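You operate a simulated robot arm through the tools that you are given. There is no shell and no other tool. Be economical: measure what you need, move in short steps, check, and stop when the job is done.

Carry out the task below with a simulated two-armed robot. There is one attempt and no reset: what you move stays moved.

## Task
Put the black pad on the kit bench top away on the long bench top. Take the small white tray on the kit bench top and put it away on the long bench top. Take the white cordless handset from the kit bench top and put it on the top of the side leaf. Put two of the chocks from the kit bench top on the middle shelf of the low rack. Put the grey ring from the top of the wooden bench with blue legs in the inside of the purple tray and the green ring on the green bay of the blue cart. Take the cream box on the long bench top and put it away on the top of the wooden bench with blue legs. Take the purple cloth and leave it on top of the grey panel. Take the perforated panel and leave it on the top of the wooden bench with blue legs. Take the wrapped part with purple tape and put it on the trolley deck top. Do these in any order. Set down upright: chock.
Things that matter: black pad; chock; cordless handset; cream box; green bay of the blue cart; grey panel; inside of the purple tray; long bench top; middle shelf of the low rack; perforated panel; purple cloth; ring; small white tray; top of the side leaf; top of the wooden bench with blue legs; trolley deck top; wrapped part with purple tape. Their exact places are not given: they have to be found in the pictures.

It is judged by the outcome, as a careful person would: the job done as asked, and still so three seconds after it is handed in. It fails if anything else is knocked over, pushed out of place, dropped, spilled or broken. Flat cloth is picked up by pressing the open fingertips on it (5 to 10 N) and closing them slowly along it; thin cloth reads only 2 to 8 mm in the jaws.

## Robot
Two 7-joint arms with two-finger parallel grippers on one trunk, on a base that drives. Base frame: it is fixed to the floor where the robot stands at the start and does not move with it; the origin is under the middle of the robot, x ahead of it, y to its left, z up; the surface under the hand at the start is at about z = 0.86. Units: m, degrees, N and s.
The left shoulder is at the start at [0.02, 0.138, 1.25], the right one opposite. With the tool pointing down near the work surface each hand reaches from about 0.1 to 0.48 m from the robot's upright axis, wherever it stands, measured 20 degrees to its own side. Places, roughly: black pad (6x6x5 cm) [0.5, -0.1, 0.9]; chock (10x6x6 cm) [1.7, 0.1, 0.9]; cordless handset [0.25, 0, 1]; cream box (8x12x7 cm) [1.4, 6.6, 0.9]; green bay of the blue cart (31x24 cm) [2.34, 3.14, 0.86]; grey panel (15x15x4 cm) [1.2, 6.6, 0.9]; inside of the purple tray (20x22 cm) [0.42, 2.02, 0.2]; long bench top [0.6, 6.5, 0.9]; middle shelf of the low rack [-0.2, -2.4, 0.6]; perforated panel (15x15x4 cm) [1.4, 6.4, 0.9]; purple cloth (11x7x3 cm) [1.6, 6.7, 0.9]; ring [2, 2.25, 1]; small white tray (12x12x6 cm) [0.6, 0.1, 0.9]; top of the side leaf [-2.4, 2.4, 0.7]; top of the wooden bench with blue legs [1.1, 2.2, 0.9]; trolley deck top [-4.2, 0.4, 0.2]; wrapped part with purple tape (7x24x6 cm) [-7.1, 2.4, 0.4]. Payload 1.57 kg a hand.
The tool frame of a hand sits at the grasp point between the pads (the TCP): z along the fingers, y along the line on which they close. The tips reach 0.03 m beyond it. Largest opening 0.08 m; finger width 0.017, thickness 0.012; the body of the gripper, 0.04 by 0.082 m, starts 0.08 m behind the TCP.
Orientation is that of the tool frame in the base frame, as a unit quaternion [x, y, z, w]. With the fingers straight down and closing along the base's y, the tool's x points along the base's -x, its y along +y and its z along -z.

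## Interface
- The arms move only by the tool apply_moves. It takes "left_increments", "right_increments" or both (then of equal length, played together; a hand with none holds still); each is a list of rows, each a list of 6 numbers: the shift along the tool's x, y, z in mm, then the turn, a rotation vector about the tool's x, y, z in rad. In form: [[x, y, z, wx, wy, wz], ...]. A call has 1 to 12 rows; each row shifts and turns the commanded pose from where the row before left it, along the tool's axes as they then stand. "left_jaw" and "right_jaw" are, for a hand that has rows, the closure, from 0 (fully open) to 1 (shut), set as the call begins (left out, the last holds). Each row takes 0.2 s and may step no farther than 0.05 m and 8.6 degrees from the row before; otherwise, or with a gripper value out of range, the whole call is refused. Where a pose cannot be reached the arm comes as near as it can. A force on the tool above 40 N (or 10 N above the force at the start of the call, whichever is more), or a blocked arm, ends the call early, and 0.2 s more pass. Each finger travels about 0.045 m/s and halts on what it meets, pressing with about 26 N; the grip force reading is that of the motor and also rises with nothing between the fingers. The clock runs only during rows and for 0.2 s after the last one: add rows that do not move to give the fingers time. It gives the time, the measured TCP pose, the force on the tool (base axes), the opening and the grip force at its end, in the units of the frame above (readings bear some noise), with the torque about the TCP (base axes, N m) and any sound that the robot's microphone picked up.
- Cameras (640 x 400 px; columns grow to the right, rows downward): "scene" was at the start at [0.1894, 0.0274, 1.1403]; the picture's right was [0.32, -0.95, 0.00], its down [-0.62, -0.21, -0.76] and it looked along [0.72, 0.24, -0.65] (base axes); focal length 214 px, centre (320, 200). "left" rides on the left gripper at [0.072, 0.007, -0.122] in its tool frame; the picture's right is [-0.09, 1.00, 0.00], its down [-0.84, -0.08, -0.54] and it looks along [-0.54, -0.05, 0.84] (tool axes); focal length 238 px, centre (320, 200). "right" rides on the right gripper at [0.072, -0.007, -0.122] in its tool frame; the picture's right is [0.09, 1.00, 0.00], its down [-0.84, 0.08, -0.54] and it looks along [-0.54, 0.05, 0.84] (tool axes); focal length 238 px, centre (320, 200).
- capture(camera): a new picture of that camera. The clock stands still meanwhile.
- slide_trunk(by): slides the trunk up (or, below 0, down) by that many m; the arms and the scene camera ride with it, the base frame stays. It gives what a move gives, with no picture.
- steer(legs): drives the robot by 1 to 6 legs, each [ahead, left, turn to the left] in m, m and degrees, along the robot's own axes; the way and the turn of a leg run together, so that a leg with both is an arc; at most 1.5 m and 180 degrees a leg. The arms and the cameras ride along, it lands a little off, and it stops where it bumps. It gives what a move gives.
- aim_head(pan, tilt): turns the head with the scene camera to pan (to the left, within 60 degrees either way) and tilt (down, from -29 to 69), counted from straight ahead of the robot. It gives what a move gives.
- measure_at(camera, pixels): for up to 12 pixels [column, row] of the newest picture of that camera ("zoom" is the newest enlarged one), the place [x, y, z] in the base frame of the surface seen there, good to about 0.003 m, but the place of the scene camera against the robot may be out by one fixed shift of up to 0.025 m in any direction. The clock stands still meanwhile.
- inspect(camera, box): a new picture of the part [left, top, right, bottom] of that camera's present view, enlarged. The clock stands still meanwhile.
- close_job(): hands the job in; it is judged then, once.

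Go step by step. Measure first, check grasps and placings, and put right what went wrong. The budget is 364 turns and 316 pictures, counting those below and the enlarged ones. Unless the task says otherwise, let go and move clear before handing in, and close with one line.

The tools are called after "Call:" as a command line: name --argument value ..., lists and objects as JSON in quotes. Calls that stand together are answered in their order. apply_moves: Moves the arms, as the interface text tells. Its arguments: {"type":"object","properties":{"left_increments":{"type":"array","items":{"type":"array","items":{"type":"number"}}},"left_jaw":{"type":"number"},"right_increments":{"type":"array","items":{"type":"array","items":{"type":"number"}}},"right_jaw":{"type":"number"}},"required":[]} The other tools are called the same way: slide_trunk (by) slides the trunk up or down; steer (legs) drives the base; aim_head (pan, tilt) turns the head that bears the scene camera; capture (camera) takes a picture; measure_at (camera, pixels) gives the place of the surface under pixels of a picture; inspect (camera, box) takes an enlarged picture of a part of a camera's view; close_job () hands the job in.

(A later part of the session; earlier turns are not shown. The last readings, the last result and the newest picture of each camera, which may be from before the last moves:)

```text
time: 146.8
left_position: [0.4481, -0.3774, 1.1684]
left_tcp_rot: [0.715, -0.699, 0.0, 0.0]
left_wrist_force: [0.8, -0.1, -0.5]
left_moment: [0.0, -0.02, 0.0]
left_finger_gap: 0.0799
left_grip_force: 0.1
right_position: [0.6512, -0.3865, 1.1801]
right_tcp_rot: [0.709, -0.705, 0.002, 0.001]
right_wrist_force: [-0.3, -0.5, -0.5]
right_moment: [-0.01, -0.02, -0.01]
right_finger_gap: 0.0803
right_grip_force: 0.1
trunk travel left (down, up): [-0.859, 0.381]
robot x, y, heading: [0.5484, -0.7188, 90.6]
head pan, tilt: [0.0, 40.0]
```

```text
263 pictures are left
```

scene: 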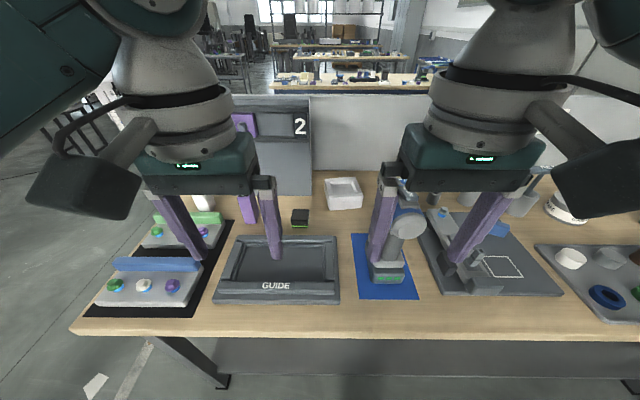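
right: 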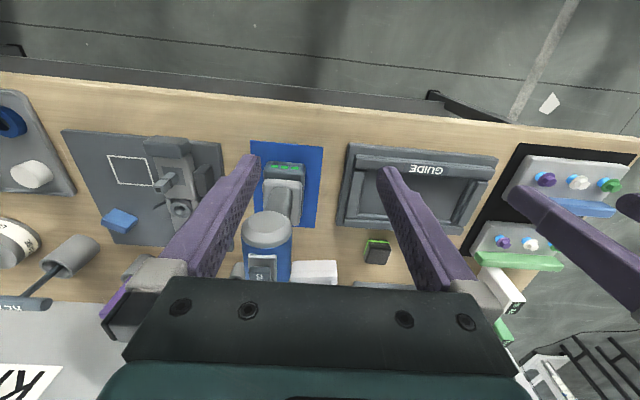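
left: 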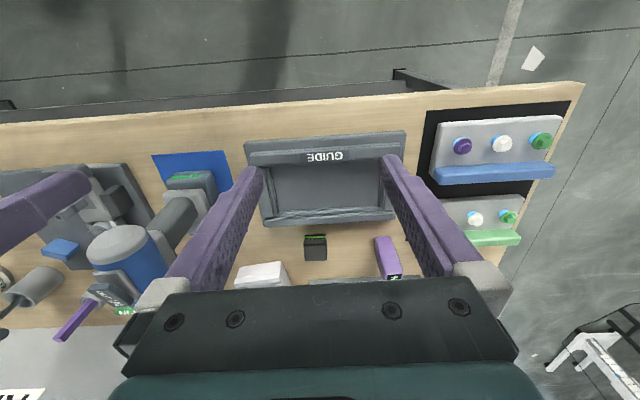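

Pad at (300,217), tray at (340,193). A drill stands at (400,240), so I measure its height before moving the right hand over.

Call:
measure_at --camera "scene" --pixels '[[408, 222], [395, 190], [402, 270], [343, 183], [330, 205], [360, 205], [343, 200], [300, 213], [312, 120], [405, 213]]'

Call:
measure_at --camera "right" --pixels '[[267, 225], [262, 265], [283, 180], [315, 265], [375, 250], [265, 215]]'

Call:
inspect --camera "scene" --box '[220, 150, 460, 300]'

```text
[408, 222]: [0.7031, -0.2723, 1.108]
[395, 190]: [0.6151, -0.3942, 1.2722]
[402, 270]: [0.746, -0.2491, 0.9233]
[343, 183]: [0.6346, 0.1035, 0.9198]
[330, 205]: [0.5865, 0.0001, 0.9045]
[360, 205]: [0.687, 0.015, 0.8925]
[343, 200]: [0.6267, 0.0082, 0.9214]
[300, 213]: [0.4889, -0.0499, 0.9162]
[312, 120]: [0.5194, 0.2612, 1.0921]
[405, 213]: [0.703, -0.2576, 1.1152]
```

```text
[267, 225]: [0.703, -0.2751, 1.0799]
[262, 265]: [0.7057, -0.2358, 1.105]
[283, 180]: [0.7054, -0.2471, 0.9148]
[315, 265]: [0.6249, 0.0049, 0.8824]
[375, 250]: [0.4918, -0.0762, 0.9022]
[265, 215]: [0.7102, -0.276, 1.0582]
```

```text
2.67 times, centred on (340, 225) of scene
```

zoom: 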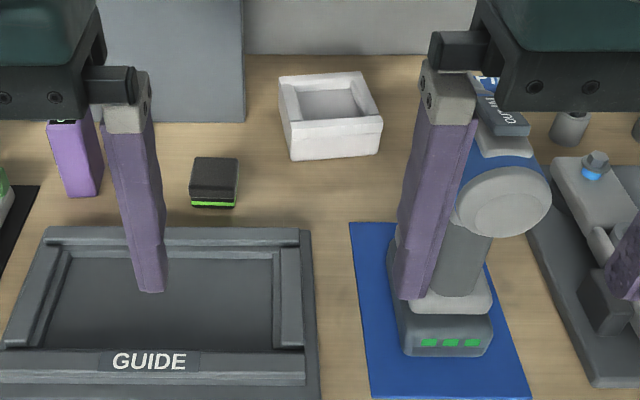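

The drill rises to ~1.12 beside the tray. I measure my own right forearm's extent to plan clearance.

Call:
aim_head --pan -50 --tilt 10

Call:
capture --camera "scene"

Call:
measure_at --camera "scene" --pixels '[[100, 200], [200, 200], [300, 150], [400, 150], [450, 250], [550, 200], [300, 300], [200, 300], [600, 300]]'

```text
time: 148.0
left_position: [0.4475, -0.3778, 1.1691]
left_tcp_rot: [0.715, -0.699, 0.001, 0.0]
left_wrist_force: [-0.3, 0.1, 0.2]
left_moment: [0.03, -0.04, 0.0]
left_finger_gap: 0.08
left_grip_force: 0.1
right_position: [0.6511, -0.3864, 1.1788]
right_tcp_rot: [0.709, -0.705, 0.001, 0.001]
right_wrist_force: [0.9, 0.2, 0.1]
right_moment: [0.01, 0.01, 0.0]
right_finger_gap: 0.08
right_grip_force: 0.0
trunk travel left (down, up): [-0.859, 0.381]
robot x, y, heading: [0.5479, -0.7184, 90.9]
head pan, tilt: [-50.0, 10.0]
```

```text
261 pictures are left
```

scene: 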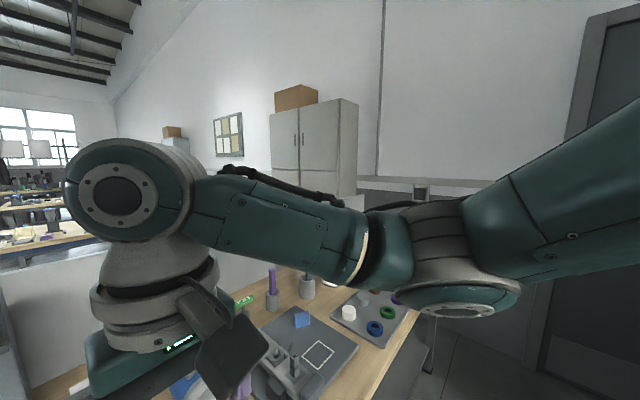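

```text
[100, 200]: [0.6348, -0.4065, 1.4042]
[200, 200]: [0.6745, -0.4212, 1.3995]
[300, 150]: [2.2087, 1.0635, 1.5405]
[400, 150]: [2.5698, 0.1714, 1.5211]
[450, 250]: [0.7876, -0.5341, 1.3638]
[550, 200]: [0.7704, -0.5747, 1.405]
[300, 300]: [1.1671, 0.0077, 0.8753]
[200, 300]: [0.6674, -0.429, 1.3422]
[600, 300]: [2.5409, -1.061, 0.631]
```

My elbow rides out to the side near wrist height, so the right arm must not work beside the drill. Plan: pad with the right hand from the starting pose at the bench end, tray later with the left from this side. I back off and tuck the left hand in and up.

Call:
steer --legs '[[-0.35, 0, 0], [0, 0, -90.5], [-1.1, 0, 0], [0, 1.05, 0]]'

Call:
apply_moves --left_increments '[[40, 0, 0, 0, 0, 0], [40, 0, 0, 0, 0, 0], [40, 0, 0, 0, 0, 0], [20, 0, -40, 0, 0, 0], [0, 0, -45, 0, 0, 0], [0, 0, -45, 0, 0, 0], [0, 0, -40, 0, 0, 0], [0, 0, 0, 0, 0, 0]]'

Call:
aim_head --pan 0 --tilt 45

Call:
capture --camera "scene"

```text
time: 164.4
left_position: [-0.1965, 0.0913, 1.1683]
left_tcp_rot: [0.001, 1.0, 0.0, 0.001]
left_wrist_force: [0.0, -0.6, 0.9]
left_moment: [0.01, -0.03, 0.04]
left_finger_gap: 0.0799
left_grip_force: 0.0
right_position: [-0.2102, -0.1116, 1.1802]
right_tcp_rot: [0.009, 1.0, 0.0, -0.003]
right_wrist_force: [-0.3, 0.0, -0.6]
right_moment: [0.04, -0.02, 0.03]
right_finger_gap: 0.0801
right_grip_force: 0.1
trunk travel left (down, up): [-0.859, 0.381]
robot x, y, heading: [-0.5393, 0.0019, -1.0]
head pan, tilt: [-50.0, 10.0]
```

```text
time: 165.9
left_position: [-0.33, 0.0986, 1.2979]
left_tcp_rot: [0.001, 1.0, 0.012, 0.009]
left_wrist_force: [7.0, 2.6, 1.7]
left_moment: [-0.35, 1.18, -0.25]
left_finger_gap: 0.0804
left_grip_force: 0.1
right_position: [-0.2104, -0.1131, 1.1798]
right_tcp_rot: [0.01, 1.0, 0.0, -0.002]
right_wrist_force: [0.5, -0.5, -0.5]
right_moment: [0.01, 0.0, 0.0]
right_finger_gap: 0.0799
right_grip_force: 0.0
trunk travel left (down, up): [-0.859, 0.381]
robot x, y, heading: [-0.5421, -0.0018, -0.9]
head pan, tilt: [-50.0, 10.0]
stopped in row 7 (left hand): the force on the tool passed its limit at 150 N (the readings are from after the stop); the commanded pose is now the measured one
```

```text
time: 167.1
left_position: [-0.3306, 0.1016, 1.2968]
left_tcp_rot: [0.002, 1.0, 0.02, 0.009]
left_wrist_force: [-9.8, 65.4, -31.3]
left_moment: [-4.96, -1.51, -1.52]
left_finger_gap: 0.0559
left_grip_force: 0.2
right_position: [-0.2108, -0.1132, 1.1796]
right_tcp_rot: [0.01, 1.0, 0.0, -0.002]
right_wrist_force: [1.0, -0.5, 0.2]
right_moment: [-0.01, -0.02, 0.04]
right_finger_gap: 0.0801
right_grip_force: 0.1
trunk travel left (down, up): [-0.859, 0.381]
robot x, y, heading: [-0.5394, -0.0018, -0.9]
head pan, tilt: [0.0, 45.0]
```

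```text
260 pictures are left
```

scene: 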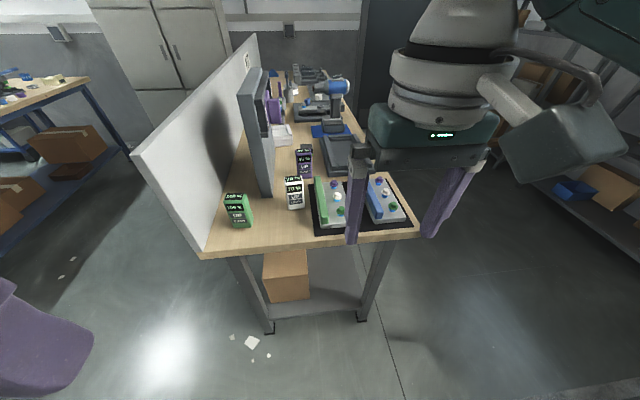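

The left hand rubbed the robot's own head. I move it outward to the left.

Call:
apply_moves --left_increments '[[-10, 40, 10, 0, 0, 0], [0, 40, 0, 0, 0, 0], [0, 20, 0, 0, 0, 0], [0, 0, 0, 0, 0, 0]]'

Call:
capture --camera "left"

Call:
aim_head --pan 30 --tilt 35

Call:
capture --camera "scene"

```text
time: 168.1
left_position: [-0.3191, 0.1978, 1.2905]
left_tcp_rot: [0.002, 1.0, 0.012, 0.01]
left_wrist_force: [0.0, -0.9, 0.2]
left_moment: [-0.01, 0.0, 0.02]
left_finger_gap: 0.0801
left_grip_force: 0.0
right_position: [-0.2112, -0.1133, 1.1793]
right_tcp_rot: [0.009, 1.0, 0.0, -0.002]
right_wrist_force: [0.6, -0.4, 1.0]
right_moment: [0.0, 0.01, 0.0]
right_finger_gap: 0.08
right_grip_force: 0.0
trunk travel left (down, up): [-0.859, 0.381]
robot x, y, heading: [-0.541, -0.002, -0.7]
head pan, tilt: [0.0, 45.0]
```

```text
259 pictures are left
```

left: 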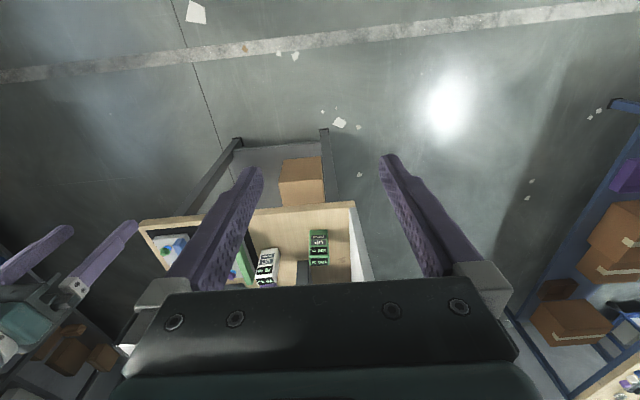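

```text
time: 169.0
left_position: [-0.3192, 0.1987, 1.2908]
left_tcp_rot: [0.002, 1.0, 0.012, 0.009]
left_wrist_force: [-0.2, -0.3, 0.7]
left_moment: [-0.01, -0.03, 0.0]
left_finger_gap: 0.0799
left_grip_force: 0.0
right_position: [-0.2102, -0.1118, 1.1798]
right_tcp_rot: [0.009, 1.0, 0.0, -0.001]
right_wrist_force: [-0.2, 0.7, -0.3]
right_moment: [0.0, -0.04, -0.02]
right_finger_gap: 0.08
right_grip_force: 0.1
trunk travel left (down, up): [-0.859, 0.381]
robot x, y, heading: [-0.542, -0.0002, -0.8]
head pan, tilt: [30.0, 35.0]
```

```text
258 pictures are left
```

scene: 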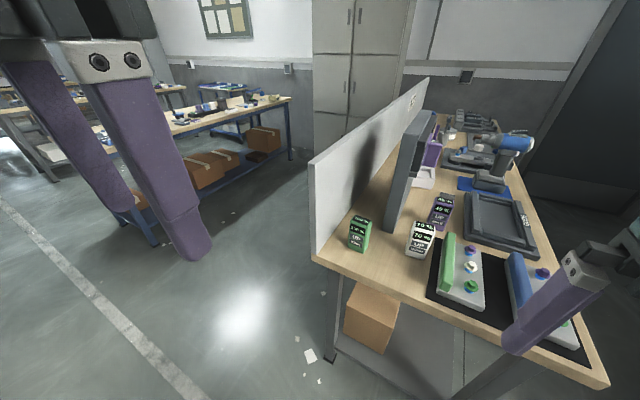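

Clear now. I close and raise the left hand a bit, drive to the bench end, then bring the trunk down.

Call:
apply_moves --left_increments '[[0, 0, -30, 0, 0, 0], [0, 0, -30, 0, 0, 0], [0, 0, 0, 0, 0, 0]]' --left_jaw 1

Call:
steer --legs '[[0.535, 0, 0.7]]'

Call:
slide_trunk --by -0.16

Call:
aim_head --pan 0 --tilt 50

Call:
capture --camera "scene"

Call:
capture --camera "right"

```text
time: 169.8
left_position: [-0.346, 0.208, 1.3197]
left_tcp_rot: [0.018, 0.996, 0.054, -0.071]
left_wrist_force: [-0.2, -0.6, -0.3]
left_moment: [0.02, -0.02, -0.04]
left_finger_gap: 0.0124
left_grip_force: 0.0
right_position: [-0.2107, -0.1125, 1.1792]
right_tcp_rot: [0.01, 1.0, 0.0, -0.001]
right_wrist_force: [0.5, 0.1, 0.2]
right_moment: [0.02, 0.01, -0.02]
right_finger_gap: 0.0799
right_grip_force: 0.1
trunk travel left (down, up): [-0.859, 0.381]
robot x, y, heading: [-0.5382, -0.0006, -0.9]
head pan, tilt: [30.0, 35.0]
stopped in row 3 (left hand): the arm was blocked; the commanded pose is now the measured one
```

```text
time: 172.9
left_position: [0.1814, 0.2054, 1.3197]
left_tcp_rot: [0.012, 0.996, 0.054, -0.071]
left_wrist_force: [0.2, 0.3, -1.0]
left_moment: [0.03, -0.01, -0.04]
left_finger_gap: 0.0
left_grip_force: 21.6
right_position: [0.3226, -0.1124, 1.1798]
right_tcp_rot: [0.003, 1.0, -0.001, -0.002]
right_wrist_force: [0.1, -0.4, 0.5]
right_moment: [-0.04, 0.0, 0.01]
right_finger_gap: 0.0799
right_grip_force: 0.1
trunk travel left (down, up): [-0.859, 0.381]
robot x, y, heading: [-0.0056, -0.005, -0.1]
head pan, tilt: [30.0, 35.0]
```

```text
time: 174.7
left_position: [0.1811, 0.2054, 1.16]
left_tcp_rot: [0.011, 0.996, 0.054, -0.071]
left_wrist_force: [0.7, 0.0, -0.4]
left_moment: [-0.04, -0.03, 0.01]
left_finger_gap: 0.0001
left_grip_force: 20.4
right_position: [0.3233, -0.1133, 1.0201]
right_tcp_rot: [0.003, 1.0, 0.0, -0.001]
right_wrist_force: [-0.1, -0.3, -0.4]
right_moment: [0.0, -0.01, -0.01]
right_finger_gap: 0.0802
right_grip_force: 0.0
trunk travel left (down, up): [-0.699, 0.541]
robot x, y, heading: [-0.0076, -0.0077, 0.0]
head pan, tilt: [30.0, 35.0]
```

```text
time: 175.7
left_position: [0.1809, 0.2045, 1.1588]
left_tcp_rot: [0.012, 0.996, 0.054, -0.07]
left_wrist_force: [0.5, 0.2, 0.9]
left_moment: [-0.02, -0.03, 0.02]
left_finger_gap: 0.0001
left_grip_force: 21.5
right_position: [0.3236, -0.1133, 1.0197]
right_tcp_rot: [0.004, 1.0, 0.0, -0.002]
right_wrist_force: [0.1, 0.1, 0.7]
right_moment: [0.01, 0.0, 0.01]
right_finger_gap: 0.0796
right_grip_force: 0.0
trunk travel left (down, up): [-0.699, 0.541]
robot x, y, heading: [-0.0053, -0.0039, -0.1]
head pan, tilt: [0.0, 50.0]
```

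```text
257 pictures are left
```

scene: 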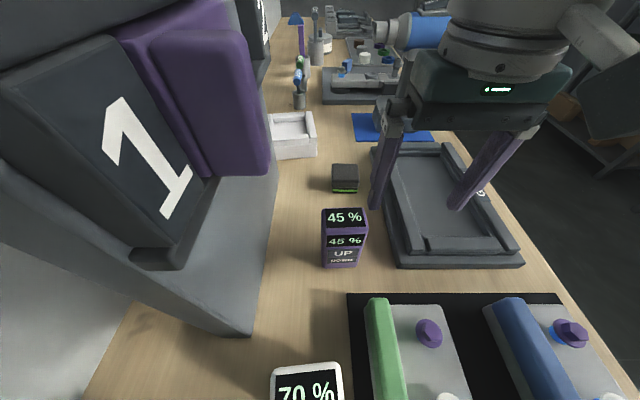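

```text
256 pictures are left
```

right: 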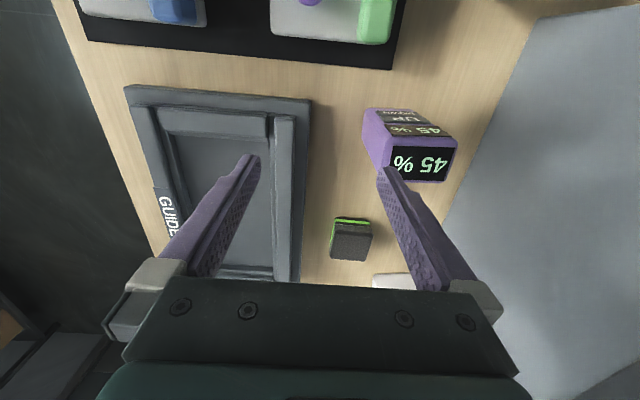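

Finger tips are just above the purple handset, so I lift 30 mm before going forward. I also measure the pad.

Call:
measure_at --camera "right" --pixels '[[335, 230], [370, 232], [351, 245], [332, 255], [369, 258], [351, 226]]'

Call:
apply_moves --right_increments '[[0, 0, -30, 0, 0, 0], [-40, 15, 0, 0, 0, 0], [-40, 20, 0, 0, 0, 0], [-40, 18, 0, 0, 0, 0], [0, 0, 0, 0, 0, 0]]'

Call:
capture --camera "right"

```text
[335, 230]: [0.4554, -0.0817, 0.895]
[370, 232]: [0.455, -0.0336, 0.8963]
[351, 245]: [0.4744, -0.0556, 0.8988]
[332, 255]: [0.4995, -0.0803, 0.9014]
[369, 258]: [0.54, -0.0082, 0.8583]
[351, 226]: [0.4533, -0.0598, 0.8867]
```

```text
time: 176.8
left_position: [0.1809, 0.2059, 1.1588]
left_tcp_rot: [0.012, 0.996, 0.055, -0.071]
left_wrist_force: [-0.1, 0.5, -0.1]
left_moment: [-0.01, -0.01, -0.01]
left_finger_gap: 0.0002
left_grip_force: 21.0
right_position: [0.4439, -0.0588, 1.0504]
right_tcp_rot: [0.001, 1.0, 0.001, 0.0]
right_wrist_force: [-0.3, -1.1, 0.8]
right_moment: [-0.03, 0.03, 0.01]
right_finger_gap: 0.0799
right_grip_force: 0.1
trunk travel left (down, up): [-0.699, 0.541]
robot x, y, heading: [-0.0062, -0.0042, -0.1]
head pan, tilt: [0.0, 50.0]
```

```text
255 pictures are left
```

right: 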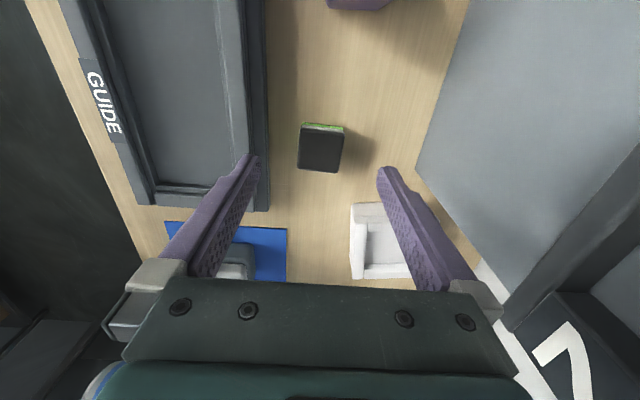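

Pad spans x 0.453–0.502, y −0.081–−0.034. I lower the trunk 0.05 and reach down over it.

Call:
slide_trunk --by -0.06

Call:
apply_moves --right_increments '[[-10, 1, 30, 0, 0, 0], [-10, 1, 30, 0, 0, 0], [0, 0, 20, 0, 0, 0], [0, 0, 0, 0, 0, 0]]'

Call:
capture --camera "right"

```text
time: 177.8
left_position: [0.1808, 0.2045, 1.0987]
left_tcp_rot: [0.012, 0.996, 0.055, -0.071]
left_wrist_force: [0.1, -0.2, 0.1]
left_moment: [-0.02, 0.01, 0.01]
left_finger_gap: 0.0
left_grip_force: 21.3
right_position: [0.4447, -0.0606, 0.9895]
right_tcp_rot: [0.003, 1.0, 0.0, -0.002]
right_wrist_force: [-0.7, -0.3, 0.6]
right_moment: [0.03, 0.0, 0.0]
right_finger_gap: 0.08
right_grip_force: 0.1
trunk travel left (down, up): [-0.639, 0.601]
robot x, y, heading: [-0.0091, -0.0043, -0.0]
head pan, tilt: [0.0, 50.0]
```

```text
time: 178.8
left_position: [0.1809, 0.2058, 1.0996]
left_tcp_rot: [0.011, 0.996, 0.055, -0.071]
left_wrist_force: [-0.3, -0.1, 0.5]
left_moment: [-0.01, 0.0, 0.02]
left_finger_gap: 0.0
left_grip_force: 20.3
right_position: [0.4312, -0.0692, 0.9163]
right_tcp_rot: [0.004, 1.0, 0.0, -0.001]
right_wrist_force: [-0.2, -0.2, 0.4]
right_moment: [0.01, 0.02, 0.0]
right_finger_gap: 0.0799
right_grip_force: 0.0
right hand out of reach, approached as far as the arm can: row 1, 2, 3
trunk travel left (down, up): [-0.639, 0.601]
robot x, y, heading: [-0.0097, -0.0077, 0.0]
head pan, tilt: [0.0, 50.0]
```

```text
254 pictures are left
```

right: 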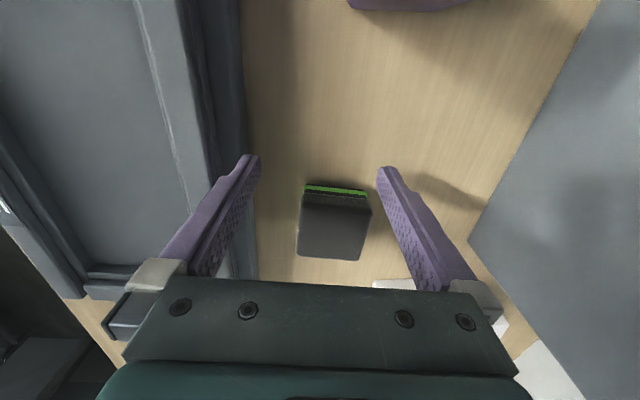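

Straight-down reach ends at 0.431; I tilt the fingers forward 11° to gain reach and centre in y.

Call:
apply_moves --right_increments '[[0, 0, -20, 0, 0, 0], [0, 6, 0, 0, -0.1, 0], [0, 6, 0, 0, -0.1, 0], [-14, 0, 3, 0, 0, 0], [-14, 0, 3, 0, 0, 0], [0, 0, 0, 0, 0, 0]]'

Call:
capture --camera "right"

```text
time: 180.2
left_position: [0.1814, 0.2056, 1.0994]
left_tcp_rot: [0.012, 0.996, 0.055, -0.072]
left_wrist_force: [-0.2, -0.3, 0.6]
left_moment: [0.03, -0.02, -0.02]
left_finger_gap: 0.0
left_grip_force: 21.2
right_position: [0.4609, -0.0579, 0.9359]
right_tcp_rot: [0.003, 0.995, 0.0, 0.099]
right_wrist_force: [0.1, 0.5, -0.2]
right_moment: [0.0, -0.01, 0.01]
right_finger_gap: 0.08
right_grip_force: 0.1
trunk travel left (down, up): [-0.639, 0.601]
robot x, y, heading: [-0.0021, -0.0052, -0.2]
head pan, tilt: [0.0, 50.0]
```

```text
253 pictures are left
```

right: 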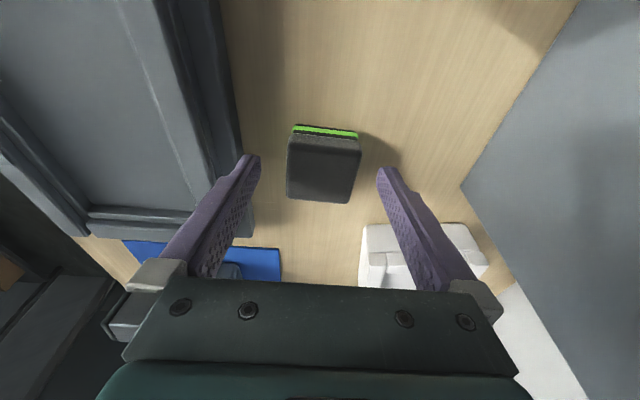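

Good. Straight down 38 mm with slight forward, then close.

Call:
apply_moves --right_increments '[[-1, 0, 20, 0, 0, 0], [-1, 0, 19, 0, 0, 0], [0, 0, 0, 0, 0, 0]]'

Call:
apply_moves --right_increments '[[0, 0, 0, 0, 0, 0], [0, 0, 0, 0, 0, 0], [0, 0, 0, 0, 0, 0], [0, 0, 0, 0, 0, 0]]' --right_jaw 1

Call:
apply_moves --right_increments '[[3, 0, -20, 0, 0, 0], [8, 0, -40, 0, 0, 0], [8, 0, -40, 0, 0, 0], [8, 0, -40, 0, 0, 0], [0, 0, 0, 0, 0, 0]]'

Call:
capture --camera "right"

```text
time: 181.1
left_position: [0.1808, 0.2051, 1.0985]
left_tcp_rot: [0.012, 0.996, 0.054, -0.071]
left_wrist_force: [0.1, 0.4, -0.6]
left_moment: [-0.02, 0.02, 0.02]
left_finger_gap: 0.0
left_grip_force: 21.4
right_position: [0.4634, -0.0612, 0.9]
right_tcp_rot: [0.003, 0.995, 0.0, 0.099]
right_wrist_force: [-0.3, 0.2, -0.2]
right_moment: [-0.01, -0.01, 0.01]
right_finger_gap: 0.0798
right_grip_force: 0.1
right hand out of reach, approached as far as the arm can: row 2
trunk travel left (down, up): [-0.639, 0.601]
robot x, y, heading: [-0.0086, -0.0059, -0.1]
head pan, tilt: [0.0, 50.0]
```

```text
time: 182.1
left_position: [0.1807, 0.2051, 1.1001]
left_tcp_rot: [0.011, 0.996, 0.055, -0.07]
left_wrist_force: [0.4, 0.6, -0.1]
left_moment: [0.04, 0.02, 0.03]
left_finger_gap: 0.0001
left_grip_force: 21.1
right_position: [0.4641, -0.0611, 0.8998]
right_tcp_rot: [0.004, 0.995, -0.001, 0.098]
right_wrist_force: [-0.1, -0.5, 1.5]
right_moment: [0.06, -0.03, 0.01]
right_finger_gap: 0.0528
right_grip_force: 25.9
trunk travel left (down, up): [-0.639, 0.601]
robot x, y, heading: [-0.0108, -0.0065, 0.0]
head pan, tilt: [0.0, 50.0]
```

```text
time: 183.2
left_position: [0.1807, 0.2047, 1.0994]
left_tcp_rot: [0.012, 0.996, 0.055, -0.071]
left_wrist_force: [0.1, 0.7, -0.1]
left_moment: [0.0, -0.05, 0.02]
left_finger_gap: 0.0
left_grip_force: 21.4
right_position: [0.4082, -0.0596, 1.0323]
right_tcp_rot: [0.003, 0.995, 0.0, 0.098]
right_wrist_force: [0.0, 0.9, 0.1]
right_moment: [0.0, 0.02, 0.02]
right_finger_gap: 0.0531
right_grip_force: 26.1
trunk travel left (down, up): [-0.639, 0.601]
robot x, y, heading: [-0.008, -0.0056, -0.1]
head pan, tilt: [0.0, 50.0]
```

```text
252 pictures are left
```

right: 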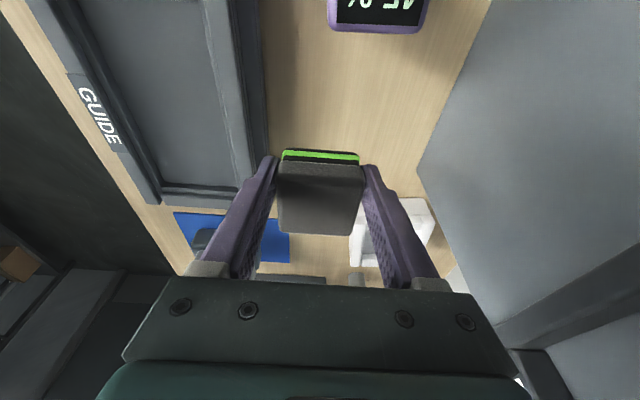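

Pad is held. Since the drill side is awkward with a loaded right hand, I'll take the handset now with the left hand (side leaf first, then long bench), and fetch the tray in a later trip. I raise and back off 0.22 m.

Call:
slide_trunk --by 0.12

Call:
steer --legs '[[-0.22, 0, 0]]'

Call:
apply_moves --right_increments '[[0, -40, 0, 0, 0, 0], [0, -40, 0, 0, 0, 0], [0, -40, -20, 0, 0, 0], [0, -40, 0, 0, 0, 0], [0, 0, 0, 0, 0, 0]]' --left_increments '[[0, 0, 0, 0, 0, 0], [0, 0, 0, 0, 0, 0], [0, 0, 0, 0, 0, 0], [0, 0, 0, 0, 0, 0], [0, 0, 0, 0, 0, 0]]' --left_jaw 0

Call:
aim_head --pan 0 --tilt 50

Call:
capture --camera "scene"

Call:
capture --camera "left"

```text
time: 184.8
left_position: [0.1815, 0.2056, 1.2191]
left_tcp_rot: [0.012, 0.996, 0.055, -0.071]
left_wrist_force: [0.7, 0.5, -0.4]
left_moment: [-0.01, 0.03, 0.02]
left_finger_gap: 0.0
left_grip_force: 21.0
right_position: [0.4084, -0.0602, 1.1521]
right_tcp_rot: [0.004, 0.995, -0.002, 0.098]
right_wrist_force: [0.0, -0.3, -1.0]
right_moment: [0.01, 0.01, -0.01]
right_finger_gap: 0.0528
right_grip_force: 26.1
trunk travel left (down, up): [-0.759, 0.481]
robot x, y, heading: [-0.003, -0.0029, 0.2]
head pan, tilt: [0.0, 50.0]
```

```text
time: 186.4
left_position: [-0.0401, 0.2056, 1.2193]
left_tcp_rot: [0.01, 0.996, 0.054, -0.071]
left_wrist_force: [-0.7, 0.6, 0.0]
left_moment: [0.0, 0.03, -0.03]
left_finger_gap: 0.0001
left_grip_force: 21.2
right_position: [0.188, -0.0589, 1.1528]
right_tcp_rot: [0.003, 0.995, 0.0, 0.099]
right_wrist_force: [0.2, -0.1, 0.4]
right_moment: [0.01, 0.01, 0.0]
right_finger_gap: 0.0528
right_grip_force: 26.3
trunk travel left (down, up): [-0.759, 0.481]
robot x, y, heading: [-0.228, -0.0065, -0.0]
head pan, tilt: [0.0, 50.0]
```

```text
time: 187.6
left_position: [-0.0398, 0.2058, 1.2181]
left_tcp_rot: [0.01, 0.996, 0.055, -0.073]
left_wrist_force: [-0.1, -1.1, -0.3]
left_moment: [-0.01, -0.03, -0.01]
left_finger_gap: 0.0801
left_grip_force: 0.0
right_position: [0.1822, -0.2197, 1.172]
right_tcp_rot: [0.003, 0.995, -0.001, 0.099]
right_wrist_force: [0.1, 0.0, -0.1]
right_moment: [-0.01, 0.04, 0.0]
right_finger_gap: 0.0529
right_grip_force: 26.0
trunk travel left (down, up): [-0.759, 0.481]
robot x, y, heading: [-0.23, -0.0057, 0.1]
head pan, tilt: [0.0, 50.0]
```

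```text
time: 188.2
left_position: [-0.0404, 0.2057, 1.2192]
left_tcp_rot: [0.01, 0.996, 0.055, -0.072]
left_wrist_force: [-0.5, -0.3, 0.4]
left_moment: [-0.01, -0.01, 0.03]
left_finger_gap: 0.08
left_grip_force: 0.1
right_position: [0.1819, -0.2194, 1.1713]
right_tcp_rot: [0.002, 0.995, 0.0, 0.099]
right_wrist_force: [0.4, -0.8, -0.7]
right_moment: [-0.01, 0.03, -0.01]
right_finger_gap: 0.0531
right_grip_force: 26.7
trunk travel left (down, up): [-0.759, 0.481]
robot x, y, heading: [-0.229, -0.0059, -0.2]
head pan, tilt: [0.0, 50.0]
```

```text
251 pictures are left
```

scene: 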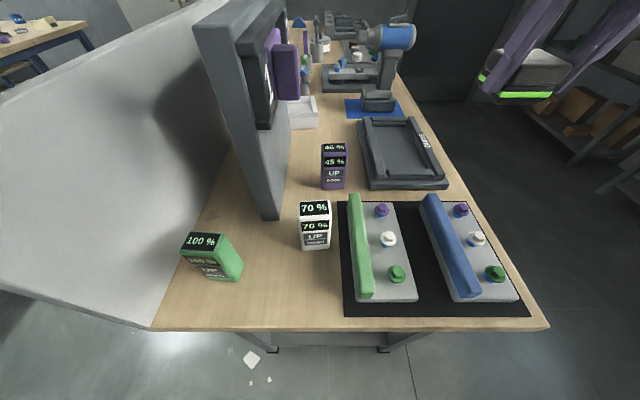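

```text
250 pictures are left
```

left: 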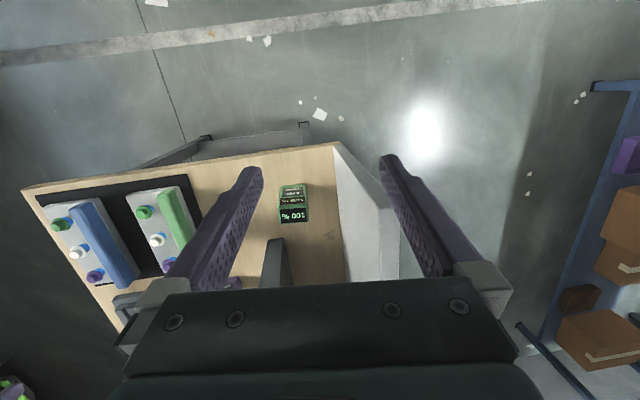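

I straighten the left tool, move it forward then across over the white handset.

Call:
apply_moves --left_increments '[[0, 0, 0, 0.055, -0.072, 0], [0, 0, 0, 0.055, -0.072, 0], [-40, 0, 0, 0, 0, 0], [-40, 0, 0, 0, 0, 0], [-40, 0, 0, 0, 0, 0], [-40, 0, 0, 0, 0, 0], [-40, 0, 0, 0, 0, 0], [0, -45, 0, 0, 0, 0], [0, -45, 0, 0, 0, 0], [0, -45, 0, 0, 0, 0], [0, -45, 0, 0, 0, 0], [0, -15, 0, 0, 0, 0]]'

Call:
capture --camera "left"

```text
time: 190.8
left_position: [0.1726, 0.0062, 1.2248]
left_tcp_rot: [0.01, 1.0, -0.002, 0.0]
left_wrist_force: [-0.4, 0.2, -0.5]
left_moment: [-0.01, -0.01, 0.0]
left_finger_gap: 0.0799
left_grip_force: 0.0
left hand out of reach, approached as far as the arm can: row 1, 2
right_position: [0.1829, -0.2198, 1.1718]
right_tcp_rot: [0.003, 0.995, 0.0, 0.098]
right_wrist_force: [-0.2, 0.6, 0.3]
right_moment: [0.02, 0.02, 0.01]
right_finger_gap: 0.0533
right_grip_force: 26.3
trunk travel left (down, up): [-0.759, 0.481]
robot x, y, heading: [-0.2286, -0.0009, -0.1]
head pan, tilt: [0.0, 50.0]
```

```text
249 pictures are left
```

left: 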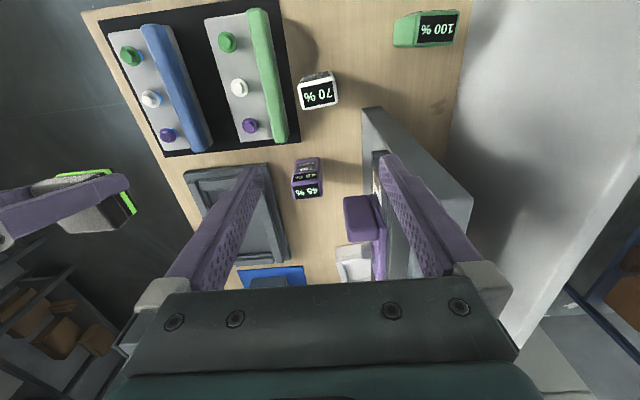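

Handset at (318,92) of the left view; I measure its top corners.

Call:
measure_at --camera "left" --pixels '[[301, 82], [334, 76], [303, 108], [336, 103], [318, 95], [318, 75]]'

Call:
inspect --camera "left" --box '[260, 50, 380, 125]'

```text
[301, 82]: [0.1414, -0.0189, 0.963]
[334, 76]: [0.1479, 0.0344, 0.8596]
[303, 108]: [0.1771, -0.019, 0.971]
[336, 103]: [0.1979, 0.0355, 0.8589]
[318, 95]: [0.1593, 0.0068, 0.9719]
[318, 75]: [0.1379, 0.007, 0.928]
```

```text
5.33 times, centred on (320, 88) of left
```

zoom: 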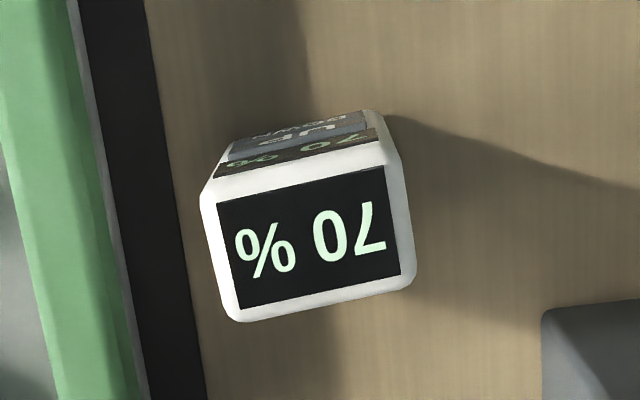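

Handset is about 5 cm wide (y −0.02…0.032), aligned with the bench. I pre-close to ~65 mm to clear the green bar, lower the trunk 0.1 and descend.

Call:
slide_trunk --by -0.1

Call:
apply_moves --left_increments '[[12, 2, 0, 0, 0, 0], [0, 0, 45, 0, 0, 0], [0, 0, 45, 0, 0, 0], [0, 0, 30, 0, 0, 0], [0, 0, 0, 0, 0, 0]]' --left_jaw 0.18

Call:
capture --camera "left"

```text
time: 192.2
left_position: [0.1735, 0.0076, 1.1247]
left_tcp_rot: [0.011, 1.0, -0.001, 0.0]
left_wrist_force: [-0.4, 0.2, -0.1]
left_moment: [-0.02, 0.0, 0.02]
left_finger_gap: 0.0801
left_grip_force: 0.1
right_position: [0.1819, -0.2197, 1.072]
right_tcp_rot: [0.002, 0.995, 0.0, 0.099]
right_wrist_force: [0.0, 0.0, -0.2]
right_moment: [0.0, -0.01, -0.02]
right_finger_gap: 0.0529
right_grip_force: 25.8
trunk travel left (down, up): [-0.659, 0.581]
robot x, y, heading: [-0.2315, -0.0046, 0.0]
head pan, tilt: [0.0, 50.0]
```

```text
time: 193.4
left_position: [0.1604, 0.0089, 1.0031]
left_tcp_rot: [0.011, 1.0, -0.002, 0.0]
left_wrist_force: [0.8, -0.2, 0.0]
left_moment: [0.0, 0.02, 0.03]
left_finger_gap: 0.0656
left_grip_force: 0.1
right_position: [0.1821, -0.2205, 1.0724]
right_tcp_rot: [0.002, 0.995, 0.0, 0.099]
right_wrist_force: [0.1, -0.9, 0.3]
right_moment: [0.02, 0.0, 0.02]
right_finger_gap: 0.053
right_grip_force: 26.1
trunk travel left (down, up): [-0.659, 0.581]
robot x, y, heading: [-0.2267, -0.0098, -0.1]
head pan, tilt: [0.0, 50.0]
```

```text
247 pictures are left
```

left: 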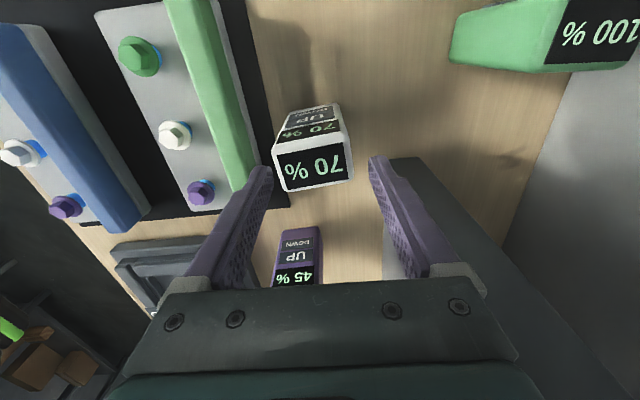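

Handset sits between the fingers; down 55 mm and close.

Call:
apply_moves --left_increments '[[0, -2, 20, 0, 0, 0], [0, 0, 20, 0, 0, 0], [0, 0, 15, 0, 0, 0], [0, 0, 0, 0, 0, 0]]'

Call:
capture --camera "left"

Call:
apply_moves --left_increments '[[0, 0, 0, 0, 0, 0], [0, 0, 0, 0, 0, 0], [0, 0, 0, 0, 0, 0]]' --left_jaw 1

Call:
apply_moves --left_increments '[[0, 0, -10, 0, 0, 0], [0, 0, -40, 0, 0, 0], [0, 0, -40, 0, 0, 0], [0, 0, -40, 0, 0, 0], [0, 0, 0, 0, 0, 0]]'

Call:
capture --camera "left"

```text
time: 193.7
left_position: [0.1631, 0.0002, 1.0012]
left_tcp_rot: [0.016, 1.0, -0.014, 0.005]
left_wrist_force: [-2.0, -1.0, 13.0]
left_moment: [-0.48, 0.14, -0.07]
left_finger_gap: 0.0672
left_grip_force: 0.9
right_position: [0.1823, -0.2209, 1.0715]
right_tcp_rot: [0.002, 0.995, -0.001, 0.098]
right_wrist_force: [-0.1, 0.2, 0.8]
right_moment: [0.01, 0.01, -0.03]
right_finger_gap: 0.0528
right_grip_force: 25.9
trunk travel left (down, up): [-0.659, 0.581]
robot x, y, heading: [-0.226, -0.0045, 0.1]
head pan, tilt: [0.0, 50.0]
stopped in row 1 (left hand): the force on the tool passed its limit at 55 N (the readings are from after the stop); the commanded pose is now the measured one
```

```text
246 pictures are left
```

left: 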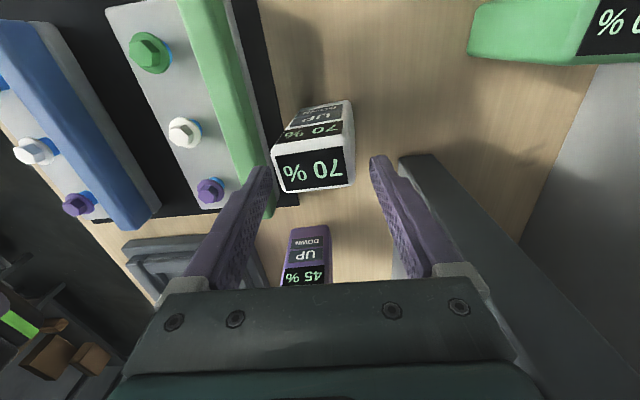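

```text
time: 194.7
left_position: [0.1659, -0.0006, 1.0035]
left_tcp_rot: [0.015, 1.0, -0.016, 0.012]
left_wrist_force: [-1.3, 0.5, 30.0]
left_moment: [-0.52, 0.26, 0.21]
left_finger_gap: 0.0275
left_grip_force: 25.9
right_position: [0.1833, -0.2203, 1.0716]
right_tcp_rot: [0.003, 0.995, 0.0, 0.099]
right_wrist_force: [-0.6, -0.3, 0.4]
right_moment: [-0.04, 0.01, -0.01]
right_finger_gap: 0.053
right_grip_force: 25.8
trunk travel left (down, up): [-0.659, 0.581]
robot x, y, heading: [-0.2264, -0.0061, 0.0]
head pan, tilt: [0.0, 50.0]
stopped in row 3 (left hand): the force on the tool passed its limit at 41 N (the readings are from after the stop); the commanded pose is now the measured one
```

```text
time: 195.9
left_position: [0.1619, 0.0036, 1.131]
left_tcp_rot: [0.014, 1.0, -0.013, 0.006]
left_wrist_force: [-0.2, 0.2, 0.3]
left_moment: [0.05, 0.03, -0.01]
left_finger_gap: 0.0
left_grip_force: 21.9
right_position: [0.182, -0.2192, 1.0721]
right_tcp_rot: [0.003, 0.995, -0.001, 0.098]
right_wrist_force: [-0.3, -0.6, 0.2]
right_moment: [-0.05, 0.04, -0.02]
right_finger_gap: 0.0531
right_grip_force: 25.8
trunk travel left (down, up): [-0.659, 0.581]
robot x, y, heading: [-0.2289, -0.0022, -0.2]
head pan, tilt: [0.0, 50.0]
```

```text
245 pictures are left
```

left: 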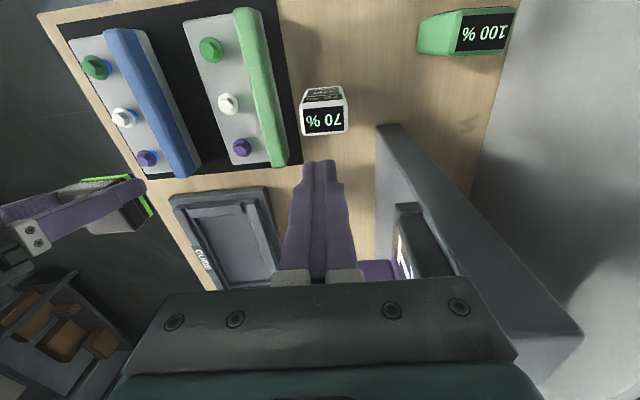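

One fingertip pressed the handset's top; it still stands. I must measure its width better before retrying.

Call:
inspect --camera "left" --box '[260, 60, 390, 145]'

Call:
measure_at --camera "zoom" --pixels '[[205, 230], [420, 225], [210, 340], [425, 340], [310, 250], [310, 340], [230, 150], [410, 145], [200, 190], [428, 190]]'

```text
4.71 times, centred on (325, 102) of left
```

zoom: 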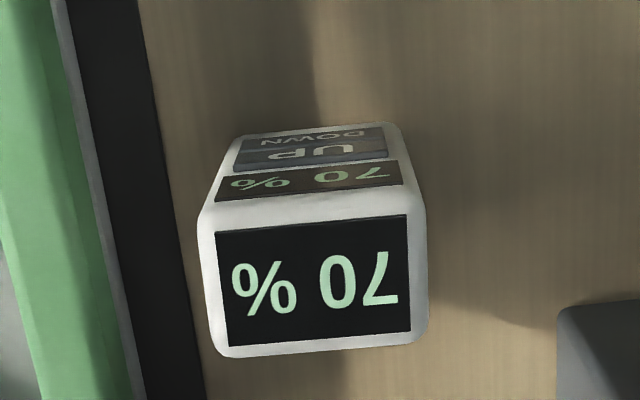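

```text
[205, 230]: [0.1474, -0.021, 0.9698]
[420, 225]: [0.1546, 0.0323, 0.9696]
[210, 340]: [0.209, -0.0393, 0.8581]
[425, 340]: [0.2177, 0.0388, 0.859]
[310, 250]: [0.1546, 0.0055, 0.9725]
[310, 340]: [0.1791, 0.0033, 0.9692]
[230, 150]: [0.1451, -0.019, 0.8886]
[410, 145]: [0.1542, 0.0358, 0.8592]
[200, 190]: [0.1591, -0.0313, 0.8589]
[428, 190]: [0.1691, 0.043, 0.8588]
```

Handset top is 54 mm wide, centre (0.165,0.006), turned 8°. I match the yaw, open to 76 mm and approach again.

Call:
apply_moves --left_increments '[[-3, 2, 0, -0.026, 0.012, 0.11], [0, 0, 40, 0, 0, 0], [0, 0, 40, 0, 0, 0], [0, 0, 40, 0, 0, 0], [0, 0, 0, 0, 0, 0], [0, 0, 0, 0, 0, 0]]' --left_jaw 0.05

Call:
capture --camera "left"

Call:
measure_at --camera "left" --pixels '[[276, 170], [300, 170], [320, 170], [335, 170], [345, 170], [350, 170]]'

```text
time: 197.3
left_position: [0.1646, 0.0057, 1.0101]
left_tcp_rot: [0.07, 0.998, 0.0, 0.0]
left_wrist_force: [0.0, -0.5, -0.3]
left_moment: [-0.01, -0.01, 0.0]
left_finger_gap: 0.076
left_grip_force: 0.0
right_position: [0.1828, -0.2194, 1.0716]
right_tcp_rot: [0.003, 0.995, -0.001, 0.098]
right_wrist_force: [0.3, 0.3, -0.6]
right_moment: [-0.04, 0.01, 0.02]
right_finger_gap: 0.0531
right_grip_force: 25.6
trunk travel left (down, up): [-0.659, 0.581]
robot x, y, heading: [-0.2252, -0.0058, 0.1]
head pan, tilt: [0.0, 50.0]
```

```text
243 pictures are left
```

left: 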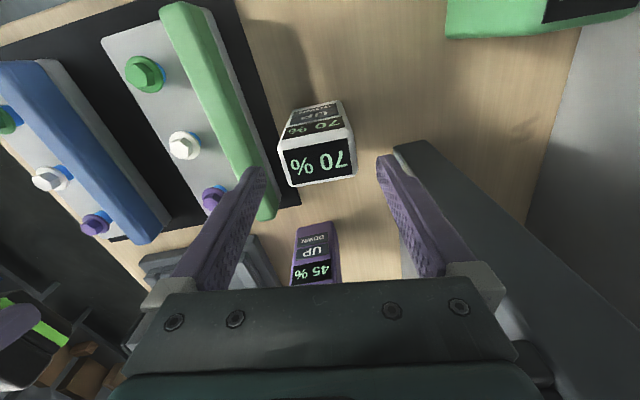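

```text
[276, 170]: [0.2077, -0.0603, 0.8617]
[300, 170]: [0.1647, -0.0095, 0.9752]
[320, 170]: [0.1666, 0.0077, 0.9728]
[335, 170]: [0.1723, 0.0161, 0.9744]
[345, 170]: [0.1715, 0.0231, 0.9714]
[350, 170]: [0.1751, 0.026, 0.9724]
```

Centred with margin. Descend 57 mm in small steps.

Call:
apply_moves --left_increments '[[0, 0, 20, 0, 0, 0], [0, 0, 20, 0, 0, 0], [0, 0, 17, 0, 0, 0], [0, 0, 0, 0, 0, 0]]'

```text
time: 198.3
left_position: [0.1651, 0.0062, 0.9521]
left_tcp_rot: [0.07, 0.998, 0.0, 0.001]
left_wrist_force: [-0.1, 0.3, 1.3]
left_moment: [-0.01, 0.0, 0.0]
left_finger_gap: 0.0759
left_grip_force: 0.1
right_position: [0.1825, -0.2198, 1.0728]
right_tcp_rot: [0.003, 0.995, -0.001, 0.099]
right_wrist_force: [-0.4, 0.0, -0.6]
right_moment: [-0.02, 0.01, -0.01]
right_finger_gap: 0.0529
right_grip_force: 25.9
trunk travel left (down, up): [-0.659, 0.581]
robot x, y, heading: [-0.23, -0.0038, 0.1]
head pan, tilt: [0.0, 50.0]
```

No contact. Close and check the gap.

Call:
apply_moves --left_increments '[[0, 0, 0, 0, 0, 0], [0, 0, 0, 0, 0, 0], [0, 0, 0, 0, 0, 0]]' --left_jaw 1

Call:
apply_moves --left_increments '[[0, 0, -20, 0, 0, 0], [0, 0, -40, 0, 0, 0], [0, 0, -40, 0, 0, 0], [0, 0, -40, 0, 0, 0], [0, 0, -40, 0, 0, 0]]'

Call:
capture --camera "left"

```text
time: 199.1
left_position: [0.1654, 0.0056, 0.9528]
left_tcp_rot: [0.07, 0.998, 0.0, 0.0]
left_wrist_force: [-0.1, -0.3, 0.6]
left_moment: [-0.03, -0.03, 0.02]
left_finger_gap: 0.0576
left_grip_force: 26.1
right_position: [0.1819, -0.2202, 1.0711]
right_tcp_rot: [0.002, 0.995, 0.0, 0.099]
right_wrist_force: [0.5, 0.8, -1.1]
right_moment: [-0.01, 0.01, -0.02]
right_finger_gap: 0.0532
right_grip_force: 25.9
trunk travel left (down, up): [-0.659, 0.581]
robot x, y, heading: [-0.2316, -0.0049, -0.1]
head pan, tilt: [0.0, 50.0]
```

```text
time: 200.3
left_position: [0.1644, 0.0074, 1.1331]
left_tcp_rot: [0.07, 0.998, 0.001, 0.0]
left_wrist_force: [-0.7, -0.2, -1.7]
left_moment: [0.02, -0.01, -0.02]
left_finger_gap: 0.0578
left_grip_force: 26.3
right_position: [0.1824, -0.2201, 1.0715]
right_tcp_rot: [0.002, 0.995, 0.0, 0.099]
right_wrist_force: [0.2, 0.2, 0.1]
right_moment: [0.01, -0.03, -0.01]
right_finger_gap: 0.0529
right_grip_force: 26.0
trunk travel left (down, up): [-0.659, 0.581]
robot x, y, heading: [-0.2276, -0.0014, -0.0]
head pan, tilt: [0.0, 50.0]
```

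```text
242 pictures are left
```

left: 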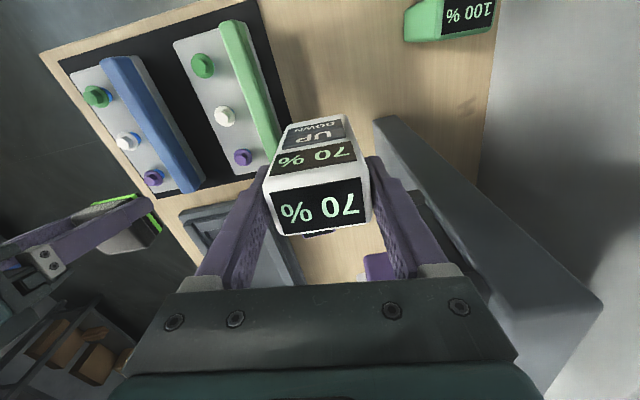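

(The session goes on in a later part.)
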